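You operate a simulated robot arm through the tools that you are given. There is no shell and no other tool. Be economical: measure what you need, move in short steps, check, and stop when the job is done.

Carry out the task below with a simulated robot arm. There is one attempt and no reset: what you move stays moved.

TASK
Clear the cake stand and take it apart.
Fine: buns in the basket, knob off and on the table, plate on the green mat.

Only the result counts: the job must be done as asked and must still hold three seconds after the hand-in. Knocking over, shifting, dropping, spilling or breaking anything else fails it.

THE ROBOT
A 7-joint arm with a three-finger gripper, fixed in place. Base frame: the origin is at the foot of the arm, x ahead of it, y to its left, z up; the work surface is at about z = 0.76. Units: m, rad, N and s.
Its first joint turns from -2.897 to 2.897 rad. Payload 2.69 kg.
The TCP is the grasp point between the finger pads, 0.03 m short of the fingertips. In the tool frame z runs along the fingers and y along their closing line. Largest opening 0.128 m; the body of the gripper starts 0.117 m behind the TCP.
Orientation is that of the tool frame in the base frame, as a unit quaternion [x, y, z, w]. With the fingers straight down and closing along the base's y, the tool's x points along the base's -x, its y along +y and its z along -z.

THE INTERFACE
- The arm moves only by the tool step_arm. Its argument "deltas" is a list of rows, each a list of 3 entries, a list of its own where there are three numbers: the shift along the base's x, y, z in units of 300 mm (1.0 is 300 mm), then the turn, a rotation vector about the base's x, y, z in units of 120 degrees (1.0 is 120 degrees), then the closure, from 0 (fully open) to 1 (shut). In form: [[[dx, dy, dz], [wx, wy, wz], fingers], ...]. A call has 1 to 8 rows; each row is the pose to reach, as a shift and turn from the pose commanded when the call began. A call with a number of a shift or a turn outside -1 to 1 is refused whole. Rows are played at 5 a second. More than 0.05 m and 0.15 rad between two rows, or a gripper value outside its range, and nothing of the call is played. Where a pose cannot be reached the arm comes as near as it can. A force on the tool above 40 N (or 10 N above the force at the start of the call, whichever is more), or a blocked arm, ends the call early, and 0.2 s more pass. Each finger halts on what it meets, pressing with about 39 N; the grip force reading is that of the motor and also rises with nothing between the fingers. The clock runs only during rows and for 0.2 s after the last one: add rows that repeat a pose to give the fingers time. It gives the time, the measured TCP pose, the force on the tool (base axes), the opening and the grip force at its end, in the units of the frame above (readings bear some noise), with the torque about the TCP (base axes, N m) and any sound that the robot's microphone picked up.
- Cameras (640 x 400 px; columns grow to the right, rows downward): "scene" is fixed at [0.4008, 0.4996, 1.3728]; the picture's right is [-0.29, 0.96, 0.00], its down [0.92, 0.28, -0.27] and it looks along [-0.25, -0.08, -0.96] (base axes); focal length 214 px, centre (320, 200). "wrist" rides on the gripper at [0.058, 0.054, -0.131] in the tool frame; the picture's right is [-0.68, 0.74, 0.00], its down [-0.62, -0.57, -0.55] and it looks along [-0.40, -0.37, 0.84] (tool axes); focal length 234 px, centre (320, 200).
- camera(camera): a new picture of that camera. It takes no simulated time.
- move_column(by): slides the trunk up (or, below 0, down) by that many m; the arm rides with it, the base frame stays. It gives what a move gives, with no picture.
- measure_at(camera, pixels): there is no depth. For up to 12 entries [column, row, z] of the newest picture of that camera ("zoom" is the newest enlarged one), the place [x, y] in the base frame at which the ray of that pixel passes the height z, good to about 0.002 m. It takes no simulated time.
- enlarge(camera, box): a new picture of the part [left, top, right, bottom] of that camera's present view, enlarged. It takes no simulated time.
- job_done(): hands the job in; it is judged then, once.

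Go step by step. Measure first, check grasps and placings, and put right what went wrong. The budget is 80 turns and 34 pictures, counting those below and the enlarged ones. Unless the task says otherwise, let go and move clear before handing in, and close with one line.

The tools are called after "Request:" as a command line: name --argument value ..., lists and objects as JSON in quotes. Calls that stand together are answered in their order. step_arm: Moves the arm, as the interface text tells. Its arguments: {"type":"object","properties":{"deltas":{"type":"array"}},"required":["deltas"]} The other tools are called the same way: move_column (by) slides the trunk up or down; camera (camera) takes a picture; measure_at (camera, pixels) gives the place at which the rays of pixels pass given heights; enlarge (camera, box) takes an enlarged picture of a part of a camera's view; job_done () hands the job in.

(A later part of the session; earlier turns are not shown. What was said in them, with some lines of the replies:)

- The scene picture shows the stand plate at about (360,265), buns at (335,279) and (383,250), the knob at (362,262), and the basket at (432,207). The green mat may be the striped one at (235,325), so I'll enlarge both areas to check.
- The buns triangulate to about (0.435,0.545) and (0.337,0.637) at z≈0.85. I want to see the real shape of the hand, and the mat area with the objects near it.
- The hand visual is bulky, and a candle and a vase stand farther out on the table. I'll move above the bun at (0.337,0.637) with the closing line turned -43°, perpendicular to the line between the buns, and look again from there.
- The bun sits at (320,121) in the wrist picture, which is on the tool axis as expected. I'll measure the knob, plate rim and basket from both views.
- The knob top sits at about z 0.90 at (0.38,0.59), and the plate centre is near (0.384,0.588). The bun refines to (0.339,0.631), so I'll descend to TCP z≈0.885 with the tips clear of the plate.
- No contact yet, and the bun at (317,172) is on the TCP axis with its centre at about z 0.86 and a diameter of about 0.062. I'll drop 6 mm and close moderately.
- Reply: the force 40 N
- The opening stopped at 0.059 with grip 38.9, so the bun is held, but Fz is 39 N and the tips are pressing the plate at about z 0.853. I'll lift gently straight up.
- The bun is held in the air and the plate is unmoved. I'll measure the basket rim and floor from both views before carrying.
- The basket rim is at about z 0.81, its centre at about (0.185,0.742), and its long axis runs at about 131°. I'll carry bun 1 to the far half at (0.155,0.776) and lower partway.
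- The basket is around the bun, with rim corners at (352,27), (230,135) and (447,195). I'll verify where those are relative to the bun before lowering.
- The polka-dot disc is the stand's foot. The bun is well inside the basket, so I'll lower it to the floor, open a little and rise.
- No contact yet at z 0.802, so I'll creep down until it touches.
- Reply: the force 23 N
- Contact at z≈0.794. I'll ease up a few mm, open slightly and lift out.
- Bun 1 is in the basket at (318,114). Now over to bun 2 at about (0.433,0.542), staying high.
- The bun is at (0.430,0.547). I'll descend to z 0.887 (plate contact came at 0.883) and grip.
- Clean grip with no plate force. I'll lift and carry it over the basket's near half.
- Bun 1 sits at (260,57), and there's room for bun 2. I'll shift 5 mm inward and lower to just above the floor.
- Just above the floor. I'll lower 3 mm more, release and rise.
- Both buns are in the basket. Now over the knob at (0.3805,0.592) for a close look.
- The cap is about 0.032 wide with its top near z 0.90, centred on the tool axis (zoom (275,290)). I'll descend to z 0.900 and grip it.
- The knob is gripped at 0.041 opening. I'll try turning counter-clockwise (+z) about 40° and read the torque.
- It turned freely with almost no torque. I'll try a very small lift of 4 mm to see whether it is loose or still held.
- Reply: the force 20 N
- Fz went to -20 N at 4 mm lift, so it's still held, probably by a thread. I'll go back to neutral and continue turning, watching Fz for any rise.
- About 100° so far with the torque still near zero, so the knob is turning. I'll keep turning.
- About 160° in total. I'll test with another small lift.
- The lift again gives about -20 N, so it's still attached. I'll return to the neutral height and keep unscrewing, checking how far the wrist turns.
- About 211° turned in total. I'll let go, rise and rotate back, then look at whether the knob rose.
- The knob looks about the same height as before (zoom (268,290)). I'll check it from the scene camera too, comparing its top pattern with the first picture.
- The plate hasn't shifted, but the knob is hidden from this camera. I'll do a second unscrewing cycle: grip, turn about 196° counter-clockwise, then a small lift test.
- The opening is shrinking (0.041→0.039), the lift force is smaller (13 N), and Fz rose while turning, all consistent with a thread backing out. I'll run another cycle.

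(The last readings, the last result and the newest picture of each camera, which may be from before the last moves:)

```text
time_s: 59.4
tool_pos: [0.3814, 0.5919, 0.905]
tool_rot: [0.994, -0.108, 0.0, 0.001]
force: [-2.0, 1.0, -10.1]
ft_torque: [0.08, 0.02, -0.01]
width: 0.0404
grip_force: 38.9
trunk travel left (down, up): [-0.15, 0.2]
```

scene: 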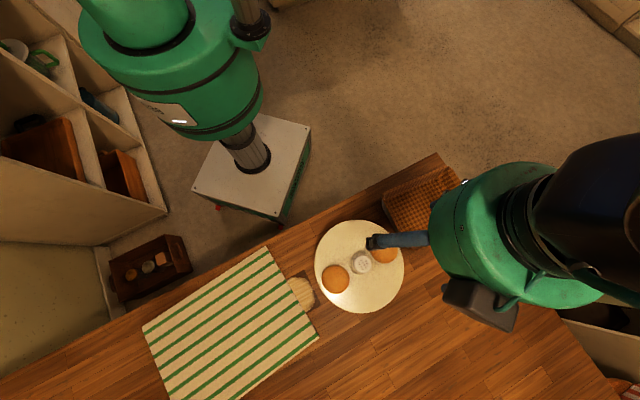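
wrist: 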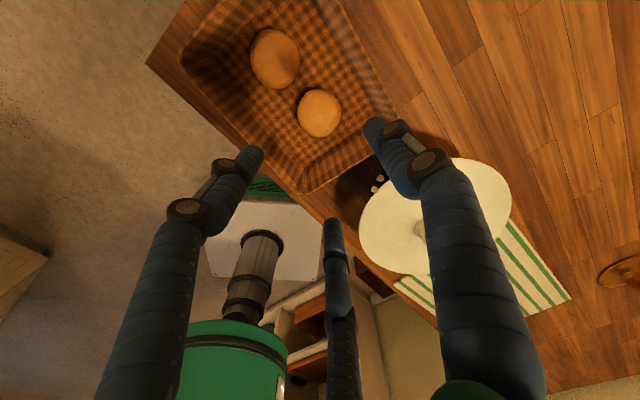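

The lift resistance keeps dropping (20→13→10 N), so unscrewing is working. Another cycle, gripping about 3 mm higher to follow the knob.

Request:
step_arm --deltas '[[[0, 0, -0.004], [0, 0, 0], 0.8], [[0, 0, -0.004], [0, 0, 0], 0.5], [[0, 0, -0.004], [0, 0, 0], 0.4], [[0, 0, -0.004], [0, 0, -0.068], 0.4], [[0, 0, -0.004], [0, 0, -0.136], 0.4], [[0, 0, -0.004], [0, 0, -0.204], 0.4], [[0, 0, -0.004], [0, 0, -0.272], 0.4], [[0, 0, -0.004], [0, 0, -0.34], 0.4]]'

Request:
step_arm --deltas '[[[0, 0, 0], [0, 0, -0.068], 0.4], [[0, 0, 0], [0, 0, -0.136], 0.4], [[0, 0, 0], [0, 0, -0.204], 0.4], [[0, 0, 0], [0, 0, -0.272], 0.4], [[0, 0, 0], [0, 0, -0.34], 0.4], [[0, 0, 0], [0, 0, -0.408], 0.4], [[0, 0, 0], [0, 0, -0.476], 0.4], [[0, 0, 0], [0, 0, -0.544], 0.4]]'

Request:
step_arm --deltas '[[[0, 0, 0], [0, 0, -0.068], 0.4], [[0, 0, 0], [0, 0, -0.136], 0.4], [[0, 0, 0], [0, 0, -0.204], 0.4], [[0, 0, 0], [0, 0, -0.272], 0.4], [[0, 0, 0], [0, 0, -0.34], 0.4], [[0, 0, 0], [0, 0, -0.408], 0.4], [[0, 0, 0], [0, 0, -0.476], 0.4], [[0, 0, 0], [0, 0, -0.544], 0.4]]'

Request:
step_arm --deltas '[[[0, 0, 0], [0, 0, -0.068], 0.4], [[0, 0, 0], [0, 0, -0.136], 0.4], [[0, 0, 0], [0, 0, -0.204], 0.4], [[0, 0, 0], [0, 0, -0.204], 0.6], [[0, 0, 0], [0, 0, -0.204], 0.8], [[0, 0, 0], [0, 0, -0.204], 0.8], [[0, 0, 0], [0, 0, -0.204], 0.8]]'

Request:
step_arm --deltas '[[[0, 0, 0], [0, 0, 0.068], 0.8], [[0, 0, 0], [0, 0, 0.136], 0.8], [[0, 0, 0], [0, 0, 0.204], 0.8], [[0, 0, 0], [0, 0, 0.272], 0.8], [[0, 0, 0], [0, 0, 0.34], 0.8], [[0, 0, 0], [0, 0, 0.408], 0.8], [[0, 0, 0], [0, 0, 0.476], 0.8], [[0, 0, 0], [0, 0, 0.544], 0.8]]'

Request:
step_arm --deltas '[[[0, 0, 0], [0, 0, 0.068], 0.8], [[0, 0, 0], [0, 0, 0.136], 0.8], [[0, 0, 0], [0, 0, 0.204], 0.8], [[0, 0, 0], [0, 0, 0.272], 0.8], [[0, 0, 0], [0, 0, 0.34], 0.8], [[0, 0, 0], [0, 0, 0.408], 0.8], [[0, 0, 0], [0, 0, 0.476], 0.8], [[0, 0, 0], [0, 0, 0.544], 0.8]]'

Request:
step_arm --deltas '[[[0, 0, 0], [0, 0, 0.068], 0.8], [[0, 0, 0], [0, 0, 0.136], 0.8], [[0, 0, 0], [0, 0, 0.204], 0.8], [[0, 0, 0], [0, 0, 0.272], 0.8], [[0, 0, 0], [0, 0, 0.34], 0.8], [[0, 0, 0], [0, 0, 0.408], 0.8], [[0, 0, 0], [0, 0, 0.476], 0.8], [[0, 0, 0], [0, 0, 0.544], 0.8]]'

Request:
step_arm --deltas '[[[0, 0, 0.005], [0, 0, 0], 0.8], [[0, 0, 0.01], [0, 0, 0], 0.8], [[0, 0, 0.014], [0, 0, 0], 0.8]]'

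Request:
enlarge --camera "wrist" --box '[200, 50, 520, 250]'

```text
time_s: 61.2
tool_pos: [0.382, 0.5925, 0.9047]
tool_rot: [0.894, -0.448, 0.0, 0.0]
force: [0.0, -0.7, 0.7]
ft_torque: [-0.02, -0.01, 0.01]
width: 0.077
grip_force: 0.1
trunk travel left (down, up): [-0.15, 0.2]
```

```text
time_s: 63.0
tool_pos: [0.3812, 0.5926, 0.9043]
tool_rot: [-0.51, 0.86, -0.001, 0.001]
force: [0.1, 1.2, -0.1]
ft_torque: [-0.03, 0.0, 0.0]
width: 0.0768
grip_force: 0.1
trunk travel left (down, up): [-0.15, 0.2]
```

```text
time_s: 64.8
tool_pos: [0.3819, 0.5931, 0.9047]
tool_rot: [0.034, 0.999, 0.001, 0.0]
force: [-0.4, -0.3, 0.7]
ft_torque: [0.04, 0.0, -0.01]
width: 0.0766
grip_force: 0.0
trunk travel left (down, up): [-0.15, 0.2]
```

```text
time_s: 66.4
tool_pos: [0.3822, 0.5929, 0.905]
tool_rot: [0.243, 0.97, 0.0, 0.0]
force: [6.8, -1.3, 3.3]
ft_torque: [0.02, -0.23, 0.02]
width: 0.0344
grip_force: 38.4
trunk travel left (down, up): [-0.15, 0.2]
```

```text
time_s: 68.2
tool_pos: [0.3814, 0.5909, 0.9063]
tool_rot: [-0.319, 0.948, 0.001, -0.001]
force: [6.2, -3.9, 17.1]
ft_torque: [-0.08, -0.08, -0.01]
width: 0.0344
grip_force: 38.8
trunk travel left (down, up): [-0.15, 0.2]
```

```text
time_s: 70.0
tool_pos: [0.3816, 0.5926, 0.9064]
tool_rot: [0.78, -0.625, 0.0, 0.0]
force: [10.9, -2.8, 24.3]
ft_torque: [-0.09, -0.22, -0.01]
width: 0.0343
grip_force: 38.9
trunk travel left (down, up): [-0.15, 0.2]
```

```text
time_s: 71.8
tool_pos: [0.383, 0.5912, 0.9068]
tool_rot: [0.994, -0.106, 0.0, 0.0]
force: [10.4, -1.2, 32.6]
ft_torque: [-0.01, -0.25, -0.02]
width: 0.0342
grip_force: 39.1
trunk travel left (down, up): [-0.15, 0.2]
```

```text
time_s: 72.6
tool_pos: [0.3808, 0.5904, 0.9062]
tool_rot: [0.994, -0.108, -0.001, 0.002]
force: [8.0, 4.7, 3.4]
ft_torque: [0.59, -0.41, 0.02]
width: 0.0342
grip_force: 38.8
trunk travel left (down, up): [-0.15, 0.2]
```

```text
2.00 times, centred on (360, 150) of wrist
```

zoom: 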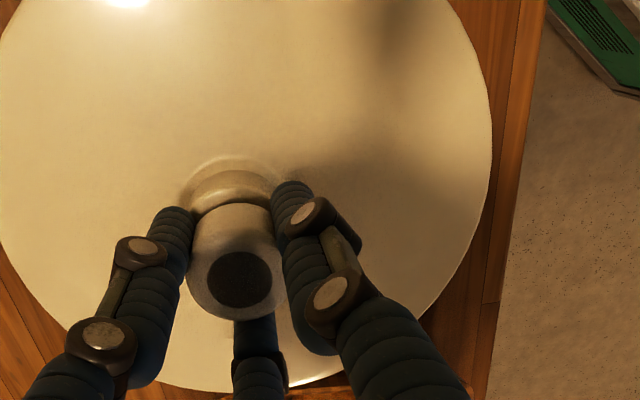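

Now the pads hold the cap itself (0.034), and Fz climbed steadily to 32 N while turning, so this is a real thread rising about 3 mm per 200°. Another cycle, following it up as it turns.

Request:
step_arm --deltas '[[[0, 0, 0], [0, 0, 0], 0.8], [[0, 0, 0], [0, 0, 0], 0.5], [[0, 0, 0], [0, 0, 0], 0.4], [[0, 0, 0], [0, 0, -0.068], 0.4], [[0, 0, 0], [0, 0, -0.136], 0.4], [[0, 0, 0], [0, 0, -0.204], 0.4], [[0, 0, 0], [0, 0, -0.272], 0.4], [[0, 0, 0], [0, 0, -0.34], 0.4]]'

Request:
step_arm --deltas '[[[0, 0, 0], [0, 0, -0.068], 0.4], [[0, 0, 0], [0, 0, -0.136], 0.4], [[0, 0, 0], [0, 0, -0.204], 0.4], [[0, 0, 0], [0, 0, -0.272], 0.4], [[0, 0, 0], [0, 0, -0.34], 0.4], [[0, 0, 0], [0, 0, -0.408], 0.4], [[0, 0, 0], [0, 0, -0.476], 0.4], [[0, 0, 0], [0, 0, -0.544], 0.4]]'

Request:
step_arm --deltas '[[[0, 0, 0], [0, 0, -0.068], 0.4], [[0, 0, 0], [0, 0, -0.136], 0.4], [[0, 0, 0], [0, 0, -0.204], 0.4], [[0, 0, 0], [0, 0, -0.272], 0.4], [[0, 0, 0], [0, 0, -0.34], 0.4], [[0, 0, 0], [0, 0, -0.408], 0.4], [[0, 0, 0], [0, 0, -0.476], 0.4], [[0, 0, 0], [0, 0, -0.544], 0.4]]'

Request:
step_arm --deltas '[[[0, 0, 0], [0, 0, -0.068], 0.4], [[0, 0, 0], [0, 0, -0.136], 0.4], [[0, 0, 0], [0, 0, -0.204], 0.4], [[0, 0, 0], [0, 0, -0.204], 0.6], [[0, 0, 0], [0, 0, -0.204], 0.8], [[0, 0, 0], [0, 0, -0.204], 0.8], [[0, 0, 0], [0, 0, -0.204], 0.8]]'

Request:
step_arm --deltas '[[[0, 0, 0], [0, 0, 0.068], 0.8], [[0, 0, 0.001], [0, 0, 0.136], 0.8], [[0, 0, 0.001], [0, 0, 0.204], 0.8], [[0, 0, 0.001], [0, 0, 0.272], 0.8], [[0, 0, 0.002], [0, 0, 0.34], 0.8], [[0, 0, 0.002], [0, 0, 0.408], 0.8], [[0, 0, 0.003], [0, 0, 0.476], 0.8], [[0, 0, 0.003], [0, 0, 0.544], 0.8]]'

Request:
step_arm --deltas '[[[0, 0, 0], [0, 0, 0.068], 0.8], [[0, 0, 0.001], [0, 0, 0.136], 0.8], [[0, 0, 0.001], [0, 0, 0.204], 0.8], [[0, 0, 0.001], [0, 0, 0.272], 0.8], [[0, 0, 0.002], [0, 0, 0.34], 0.8], [[0, 0, 0.002], [0, 0, 0.408], 0.8], [[0, 0, 0.003], [0, 0, 0.476], 0.8], [[0, 0, 0.003], [0, 0, 0.544], 0.8]]'

Request:
step_arm --deltas '[[[0, 0, 0], [0, 0, 0.068], 0.8], [[0, 0, 0.001], [0, 0, 0.136], 0.8], [[0, 0, 0.001], [0, 0, 0.204], 0.8], [[0, 0, 0.001], [0, 0, 0.272], 0.8], [[0, 0, 0.002], [0, 0, 0.34], 0.8], [[0, 0, 0.002], [0, 0, 0.408], 0.8], [[0, 0, 0.003], [0, 0, 0.476], 0.8], [[0, 0, 0.003], [0, 0, 0.544], 0.8]]'

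Request:
step_arm --deltas '[[[0, 0, 0.005], [0, 0, 0], 0.8], [[0, 0, 0.01], [0, 0, 0], 0.8]]'

```text
time_s: 74.4
tool_pos: [0.3822, 0.5931, 0.9102]
tool_rot: [0.894, -0.449, -0.001, 0.0]
force: [0.2, 0.4, 0.2]
ft_torque: [0.03, 0.02, 0.02]
width: 0.077
grip_force: 0.1
trunk travel left (down, up): [-0.15, 0.2]
```

```text
time_s: 76.2
tool_pos: [0.382, 0.5919, 0.9092]
tool_rot: [-0.511, 0.86, 0.0, -0.001]
force: [-0.4, 0.3, -0.3]
ft_torque: [-0.01, 0.02, -0.01]
width: 0.0769
grip_force: 0.2
trunk travel left (down, up): [-0.15, 0.2]
```

```text
time_s: 78.0
tool_pos: [0.3813, 0.5924, 0.9094]
tool_rot: [0.034, 0.999, 0.0, 0.001]
force: [0.8, -0.2, -0.2]
ft_torque: [0.03, -0.02, 0.0]
width: 0.0768
grip_force: 0.0
trunk travel left (down, up): [-0.15, 0.2]
```

```text
time_s: 79.6
tool_pos: [0.3813, 0.5922, 0.9107]
tool_rot: [0.243, 0.97, 0.0, 0.001]
force: [-3.8, -0.8, 0.0]
ft_torque: [-0.01, 0.12, 0.01]
width: 0.0366
grip_force: 8.4
trunk travel left (down, up): [-0.15, 0.2]
```

```text
time_s: 81.4
tool_pos: [0.3815, 0.5912, 0.9094]
tool_rot: [-0.319, 0.948, 0.0, 0.0]
force: [-5.2, -1.9, -0.3]
ft_torque: [-0.05, 0.1, 0.01]
width: 0.0364
grip_force: 8.4
trunk travel left (down, up): [-0.15, 0.2]
```

```text
time_s: 83.2
tool_pos: [0.3809, 0.5932, 0.9108]
tool_rot: [0.78, -0.626, 0.0, 0.0]
force: [-4.2, -6.6, -0.6]
ft_torque: [-0.16, 0.09, -0.03]
width: 0.0351
grip_force: 38.7
trunk travel left (down, up): [-0.15, 0.2]
```

```text
time_s: 85.0
tool_pos: [0.3825, 0.5922, 0.9118]
tool_rot: [0.994, -0.106, 0.001, -0.001]
force: [-3.5, -6.5, -0.7]
ft_torque: [-0.2, 0.09, 0.0]
width: 0.0352
grip_force: 38.9
trunk travel left (down, up): [-0.15, 0.2]
```

```text
time_s: 85.6
tool_pos: [0.3809, 0.5924, 0.9153]
tool_rot: [0.994, -0.108, 0.0, 0.0]
force: [-1.6, -6.9, -2.3]
ft_torque: [-0.15, 0.07, 0.0]
width: 0.0353
grip_force: 39.7
trunk travel left (down, up): [-0.15, 0.2]
```

The lift now needs only about 2 N, so it may be free. I'll lift 30 mm slowly and look.

Request:
step_arm --deltas '[[[0, 0, 0.01], [0, 0, 0], 0.85], [[0, 0, 0.02], [0, 0, 0], 0.85], [[0, 0, 0.04], [0, 0, 0], 0.85], [[0, 0, 0.07], [0, 0, 0], 0.85], [[0, 0, 0.1], [0, 0, 0], 0.85]]'

Request:
enlarge --camera "wrist" --box '[200, 50, 520, 250]'

```text
time_s: 86.8
tool_pos: [0.3828, 0.5939, 0.9461]
tool_rot: [0.994, -0.108, 0.0, 0.0]
force: [0.2, 0.9, -0.9]
ft_torque: [0.0, -0.03, 0.0]
width: 0.035
grip_force: 39.0
trunk travel left (down, up): [-0.15, 0.2]
```

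```text
2.00 times, centred on (360, 150) of wrist
```

zoom: 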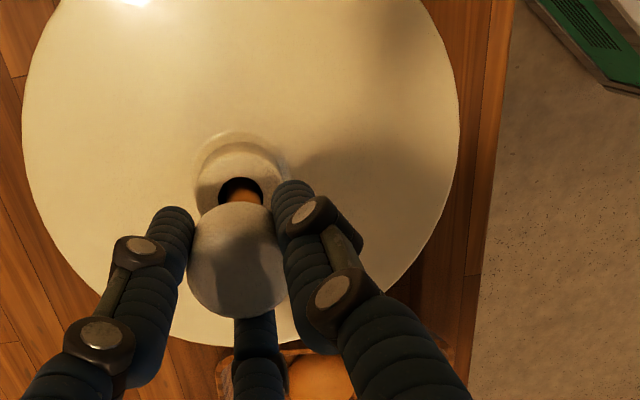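

The knob is off: the hub shows an open hole at zoom (240,190) with the stem in it. I'll carry the knob to clear table at about (0.50,0.70).

Request:
step_arm --deltas '[[[0, 0, 0.1], [0, 0, 0], 0.85], [[0.1, 0.09, 0.1], [0, 0, 0], 0.85], [[0.2, 0.18, 0.1], [0, 0, 0], 0.85], [[0.3, 0.27, 0.1], [0, 0, 0], 0.85], [[0.39, 0.355, 0.1], [0, 0, 0], 0.85], [[0.39, 0.355, 0], [0, 0, 0], 0.85], [[0.39, 0.355, -0.12], [0, 0, 0], 0.85]]'

Request:
camera --camera "wrist"

```text
time_s: 88.4
tool_pos: [0.4993, 0.6986, 0.91]
tool_rot: [0.994, -0.108, 0.0, 0.0]
force: [0.1, -0.1, -0.5]
ft_torque: [0.01, 0.01, 0.03]
width: 0.0351
grip_force: 38.5
trunk travel left (down, up): [-0.15, 0.2]
```

```text
7 pictures are left
```

wrist: 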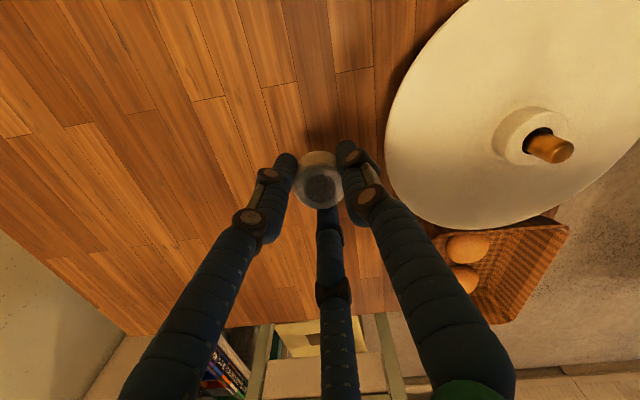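

The table beneath the knob is clear, and the hub and protruding brass stem show at (530,140). I'll lower the knob to just above the table, then creep to contact.

Request:
step_arm --deltas '[[[0, 0, -0.12], [0, 0, 0], 0.85], [[0, 0, -0.24], [0, 0, 0], 0.85], [[0, 0, -0.34], [0, 0, 0], 0.85], [[0, 0, -0.37], [0, 0, 0], 0.85]]'

Request:
step_arm --deltas '[[[0, 0, -0.01], [0, 0, 0], 0.85], [[0, 0, -0.02], [0, 0, 0], 0.85], [[0, 0, -0.03], [0, 0, 0], 0.85], [[0, 0, -0.036], [0, 0, 0], 0.85]]'

Request:
measure_at --camera "wrist" --pixels '[[564, 153, 0.88], [564, 153, 0.89], [564, 153, 0.9], [538, 136, 0.86], [538, 136, 0.87], [498, 136, 0.87], [522, 107, 0.87]]'

```text
time_s: 89.4
tool_pos: [0.4997, 0.6995, 0.7967]
tool_rot: [0.994, -0.108, 0.0, 0.0]
force: [0.0, -0.2, -0.9]
ft_torque: [-0.02, 0.01, -0.02]
width: 0.0353
grip_force: 39.0
trunk travel left (down, up): [-0.15, 0.2]
```

```text
time_s: 90.4
tool_pos: [0.497, 0.699, 0.7899]
tool_rot: [0.994, -0.108, 0.002, -0.001]
force: [-5.7, -6.5, 22.9]
ft_torque: [-0.75, 0.32, -0.13]
width: 0.035
grip_force: 39.3
trunk travel left (down, up): [-0.15, 0.2]
```

```text
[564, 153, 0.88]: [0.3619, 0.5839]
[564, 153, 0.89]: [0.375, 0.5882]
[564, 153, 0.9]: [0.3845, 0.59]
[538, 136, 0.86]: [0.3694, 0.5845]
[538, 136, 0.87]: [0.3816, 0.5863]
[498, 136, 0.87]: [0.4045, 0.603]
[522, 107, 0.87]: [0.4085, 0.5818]
```

Contact with the table at 0.790. I'll ease up 2 mm, release and rise.

Request:
step_arm --deltas '[[[0.005, 0, 0.016], [0, 0, 0], 0.85], [[0.005, 0, 0.016], [0, 0, 0], 0.65], [[0.005, 0, 0.016], [0, 0, 0], 0.5], [[0.005, 0, 0.016], [0, 0, 0], 0.4], [[0.005, 0, 0.016], [0, 0, 0], 0.4], [[0.005, 0, 0.14], [0, 0, 0], 0.4], [[0.005, 0, 0.28], [0, 0, 0], 0.4], [[0.005, 0, 0.43], [0, 0, 0], 0.4]]'

Request:
camera --camera "wrist"

```text
time_s: 92.2
tool_pos: [0.4997, 0.6966, 0.917]
tool_rot: [0.994, -0.108, -0.001, 0.001]
force: [-0.7, -0.2, -0.5]
ft_torque: [0.02, -0.02, 0.02]
width: 0.0768
grip_force: 0.0
trunk travel left (down, up): [-0.15, 0.2]
```

```text
6 pictures are left
```

wrist: 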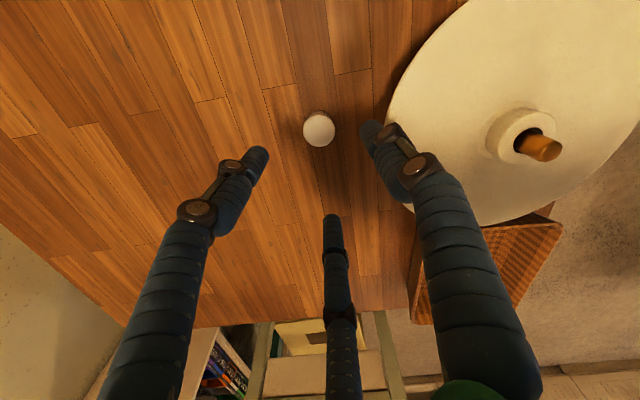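

The knob stands upright on the table at (319,130). I'll rise, return above the hub at (0.3815,0.5925) and unwind the wrist on the way.

Request:
step_arm --deltas '[[[0, 0, 0.12], [0, 0, -0.068], 0.4], [[0, 0, 0.24], [0, 0, -0.136], 0.4], [[-0.08, -0.07, 0.26], [0, 0, -0.204], 0.4], [[-0.16, -0.14, 0.26], [0, 0, -0.272], 0.4], [[-0.24, -0.21, 0.26], [0, 0, -0.34], 0.4], [[-0.31, -0.28, 0.26], [0, 0, -0.408], 0.4], [[-0.36, -0.32, 0.26], [0, 0, -0.476], 0.4], [[-0.395, -0.352, 0.26], [0, 0, -0.544], 0.4]]'

Request:
step_arm --deltas '[[[0, 0, 0], [0, 0, -0.068], 0.4], [[0, 0, 0], [0, 0, -0.136], 0.4], [[0, 0, 0], [0, 0, -0.204], 0.4], [[0, 0, 0], [0, 0, -0.272], 0.4], [[0, 0, 0], [0, 0, -0.34], 0.4], [[0, 0, 0], [0, 0, -0.408], 0.4], [[0, 0, 0], [0, 0, -0.476], 0.4], [[0, 0, 0], [0, 0, -0.544], 0.4]]'

Request:
enlarge --camera "wrist" --box '[200, 50, 520, 250]'

```text
time_s: 94.0
tool_pos: [0.3809, 0.5924, 0.9947]
tool_rot: [0.778, -0.628, 0.0, 0.0]
force: [0.3, 0.3, 0.5]
ft_torque: [0.03, -0.03, -0.01]
width: 0.077
grip_force: 0.0
trunk travel left (down, up): [-0.15, 0.2]
```

```text
time_s: 95.8
tool_pos: [0.3821, 0.5937, 0.9954]
tool_rot: [-0.317, 0.948, -0.001, 0.0]
force: [0.2, -0.4, -0.7]
ft_torque: [0.0, 0.01, -0.02]
width: 0.0766
grip_force: 0.0
trunk travel left (down, up): [-0.15, 0.2]
```

```text
2.00 times, centred on (360, 150) of wrist
```

zoom: 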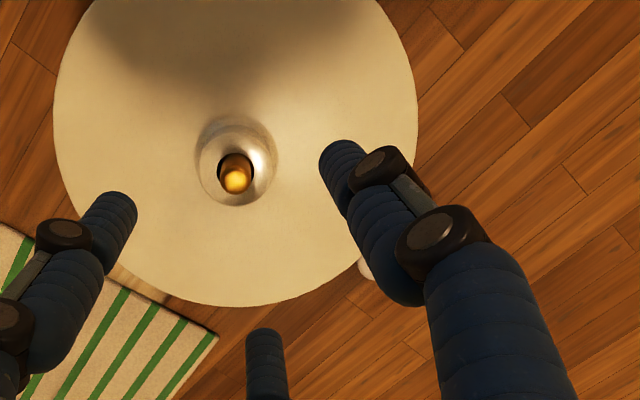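

The hub sits on the tool axis at (318,132). I'll descend to z 0.889 and grip it.

Request:
step_arm --deltas '[[[0, 0, -0.12], [0, 0, 0], 0.4], [[0, 0, -0.24], [0, 0, 0], 0.4], [[0, 0, -0.33], [0, 0, 0], 0.4], [[0, 0, -0.353], [0, 0, 0], 0.4], [[0, 0, -0.353], [0, 0, 0], 0.6], [[0, 0, -0.353], [0, 0, 0], 0.85], [[0, 0, -0.353], [0, 0, 0], 0.85], [[0, 0, -0.353], [0, 0, 0], 0.85]]'

Request:
step_arm --deltas '[[[0, 0, 0.005], [0, 0, 0], 0.85], [[0, 0, 0.01], [0, 0, 0], 0.85], [[0, 0, 0.018], [0, 0, 0], 0.85]]'

```text
time_s: 97.6
tool_pos: [0.3824, 0.5929, 0.8884]
tool_rot: [-0.318, 0.948, 0.0, 0.0]
force: [-1.1, -1.1, 0.5]
ft_torque: [-0.01, 0.04, 0.04]
width: 0.039
grip_force: 38.2
trunk travel left (down, up): [-0.15, 0.2]
```

```text
time_s: 98.4
tool_pos: [0.381, 0.5935, 0.8933]
tool_rot: [-0.318, 0.948, 0.0, 0.0]
force: [-0.1, 0.5, -4.0]
ft_torque: [0.01, 0.01, 0.02]
width: 0.0387
grip_force: 38.9
trunk travel left (down, up): [-0.15, 0.2]
```

The hub is gripped at 0.039, and a 5 mm lift shows only about 4 N, i.e. the plate's weight. I'll lift straight up past the stem.

Request:
step_arm --deltas '[[[0, 0, 0.03], [0, 0, 0], 0.85], [[0, 0, 0.08], [0, 0, 0], 0.85], [[0, 0, 0.14], [0, 0, 0], 0.85], [[0, 0, 0.22], [0, 0, 0], 0.85], [[0, 0, 0.32], [0, 0, 0], 0.85], [[0, 0, 0.42], [0, 0, 0], 0.85], [[0, 0, 0.42], [0, 0, 0], 0.85]]'

Request:
camera --camera "scene"

```text
time_s: 100.0
tool_pos: [0.3818, 0.5926, 1.0198]
tool_rot: [-0.318, 0.948, -0.001, 0.001]
force: [-0.5, -0.8, -3.8]
ft_torque: [0.02, 0.0, 0.0]
width: 0.0387
grip_force: 38.8
trunk travel left (down, up): [-0.15, 0.2]
```

```text
4 pictures are left
```

scene: 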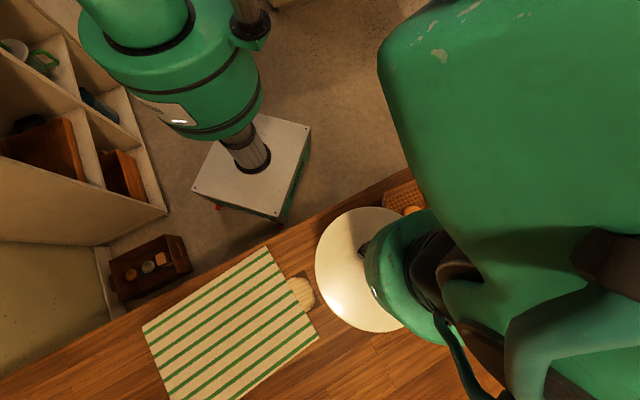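

The plate is up and clear of the stem, and the mat corners place its centre at about (0.63,0.34). I'll carry the plate to (0.62,0.348) at this height.

Request:
step_arm --deltas '[[[0.099, -0.102, 0], [0, 0, 0], 0.85], [[0.198, -0.204, 0], [0, 0, 0], 0.85], [[0.297, -0.306, 0], [0, 0, 0], 0.85], [[0.396, -0.408, 0], [0, 0, 0], 0.85], [[0.495, -0.51, 0], [0, 0, 0], 0.85], [[0.594, -0.612, 0], [0, 0, 0], 0.85], [[0.7, -0.72, 0], [0, 0, 0], 0.85], [[0.793, -0.817, 0], [0, 0, 0], 0.85]]'

Request:
step_arm --deltas '[[[0, 0, -0.1], [0, 0, 0], 0.85], [[0, 0, -0.2], [0, 0, 0], 0.85], [[0, 0, -0.3], [0, 0, 0], 0.85], [[0, 0, -0.35], [0, 0, 0], 0.85]]'

Request:
camera --camera "scene"

```text
time_s: 101.8
tool_pos: [0.62, 0.349, 1.0197]
tool_rot: [-0.317, 0.948, 0.001, 0.0]
force: [-0.6, 0.5, -4.6]
ft_torque: [0.0, 0.01, 0.01]
width: 0.0387
grip_force: 39.1
trunk travel left (down, up): [-0.15, 0.2]
```

```text
time_s: 102.8
tool_pos: [0.62, 0.3477, 0.9151]
tool_rot: [-0.318, 0.948, 0.0, 0.0]
force: [0.1, -0.3, -4.7]
ft_torque: [0.01, 0.03, 0.0]
width: 0.0386
grip_force: 39.1
trunk travel left (down, up): [-0.15, 0.2]
```

```text
3 pictures are left
```

scene: 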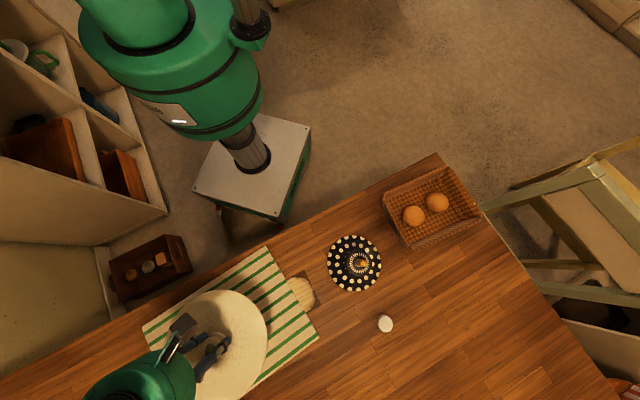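

The stand base, knob and buns are all fine, and the plate hangs over the mat. I'll lower it, creeping at the end.

Request:
step_arm --deltas '[[[0, 0, -0.1], [0, 0, 0], 0.85], [[0, 0, -0.2], [0, 0, 0], 0.85], [[0, 0, -0.26], [0, 0, 0], 0.85], [[0, 0, -0.285], [0, 0, 0], 0.85], [[0, 0, -0.285], [0, 0, 0], 0.85]]'

Request:
step_arm --deltas '[[[0, 0, -0.01], [0, 0, 0], 0.85], [[0, 0, -0.02], [0, 0, 0], 0.85], [[0, 0, -0.03], [0, 0, 0], 0.85], [[0, 0, -0.04], [0, 0, 0], 0.85], [[0, 0, -0.05], [0, 0, 0], 0.85]]'

```text
time_s: 104.0
tool_pos: [0.6193, 0.3493, 0.829]
tool_rot: [-0.318, 0.948, 0.0, 0.0]
force: [0.5, 0.0, -4.0]
ft_torque: [0.02, -0.01, 0.01]
width: 0.0385
grip_force: 39.0
trunk travel left (down, up): [-0.15, 0.2]
```

```text
time_s: 105.2
tool_pos: [0.6193, 0.3476, 0.8131]
tool_rot: [-0.317, 0.948, 0.0, 0.0]
force: [0.2, 0.0, -4.4]
ft_torque: [-0.02, 0.0, -0.03]
width: 0.0388
grip_force: 38.7
trunk travel left (down, up): [-0.15, 0.2]
```

Still hanging at z 0.813, so I'll keep creeping.

Request:
step_arm --deltas '[[[0, 0, -0.01], [0, 0, 0], 0.85], [[0, 0, -0.02], [0, 0, 0], 0.85], [[0, 0, -0.028], [0, 0, 0], 0.85]]'

```text
time_s: 106.0
tool_pos: [0.6193, 0.3489, 0.8074]
tool_rot: [-0.318, 0.948, 0.0, 0.002]
force: [-10.2, -1.4, 28.4]
ft_torque: [-0.12, 0.36, 0.08]
width: 0.0388
grip_force: 39.1
trunk travel left (down, up): [-0.15, 0.2]
```

Contact at 0.807. I'll ease off, open and rise clear.

Request:
step_arm --deltas '[[[0, 0, 0.008], [0, 0, 0], 0.85], [[0, 0, 0.008], [0, 0, 0], 0.7], [[0, 0, 0.008], [0, 0, 0], 0.5], [[0, 0, 0.008], [0, 0, 0], 0.4], [[0, 0, 0.008], [0, 0, 0], 0.4], [[0, 0, 0.12], [0, 0, 0], 0.4], [[0, 0, 0.27], [0, 0, 0], 0.4], [[0, 0, 0.42], [0, 0, 0], 0.4]]'

Request:
step_arm --deltas '[[[0, 0, 0.15], [0, 0, 0], 0.4], [[-0.1, 0, 0.3], [0, 0, 0], 0.4], [[-0.2, 0, 0.4], [0, 0, 0], 0.4], [[-0.3, 0, 0.4], [0, 0, 0], 0.4], [[-0.45, 0, 0.4], [0, 0, 0], 0.4], [[-0.6, 0, 0.4], [0, 0, 0], 0.4]]'

Request:
camera --camera "scene"

Request:
camera --camera "wrist"

```text
time_s: 107.8
tool_pos: [0.6195, 0.3486, 0.9336]
tool_rot: [-0.319, 0.948, 0.0, -0.001]
force: [0.0, -0.7, -0.4]
ft_torque: [0.03, -0.01, 0.03]
width: 0.0768
grip_force: 0.0
trunk travel left (down, up): [-0.15, 0.2]
```

```text
refused: row 2 steps farther than a row can; nothing moved
```

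```text
2 pictures are left
```

scene: 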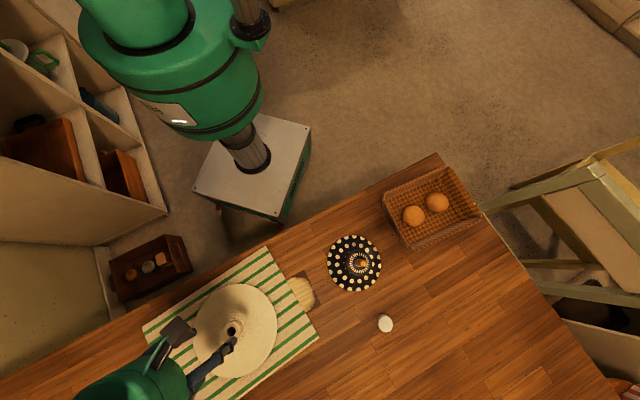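

```text
1 pictures are left
```

wrist: 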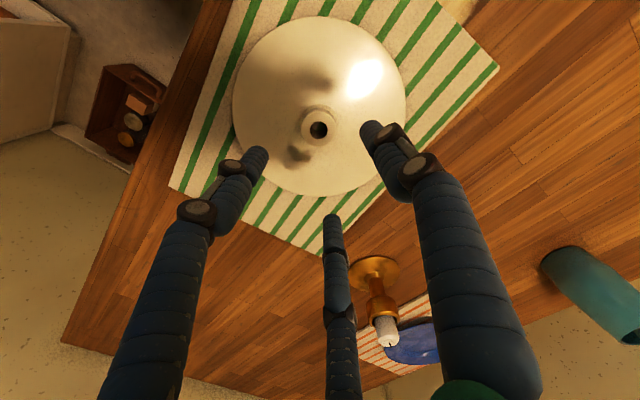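

The plate lies fully on the green-striped mat, centred at (318,105) in the wrist picture, and everything else is standing. I'll rise a bit more and then hand in.

Request:
step_arm --deltas '[[[0, 0, 0.12], [0, 0, 0], 0.4], [[0, 0, 0.25], [0, 0, 0], 0.4], [[0, 0, 0.35], [0, 0, 0], 0.4], [[0, 0, 0.35], [0, 0, 0], 0.4]]'

Request:
job_done

```text
time_s: 108.8
tool_pos: [0.62, 0.3481, 1.0363]
tool_rot: [-0.318, 0.948, 0.0, -0.001]
force: [-0.4, 0.4, -0.5]
ft_torque: [-0.01, -0.06, 0.03]
width: 0.0771
grip_force: 0.0
trunk travel left (down, up): [-0.15, 0.2]
```

```text
The job is handed in.
```

The cake stand is cleared and taken apart: both buns are in the basket, the knob is unscrewed and standing on the table, and the plate is on the green-striped mat, with the base still standing where it was.
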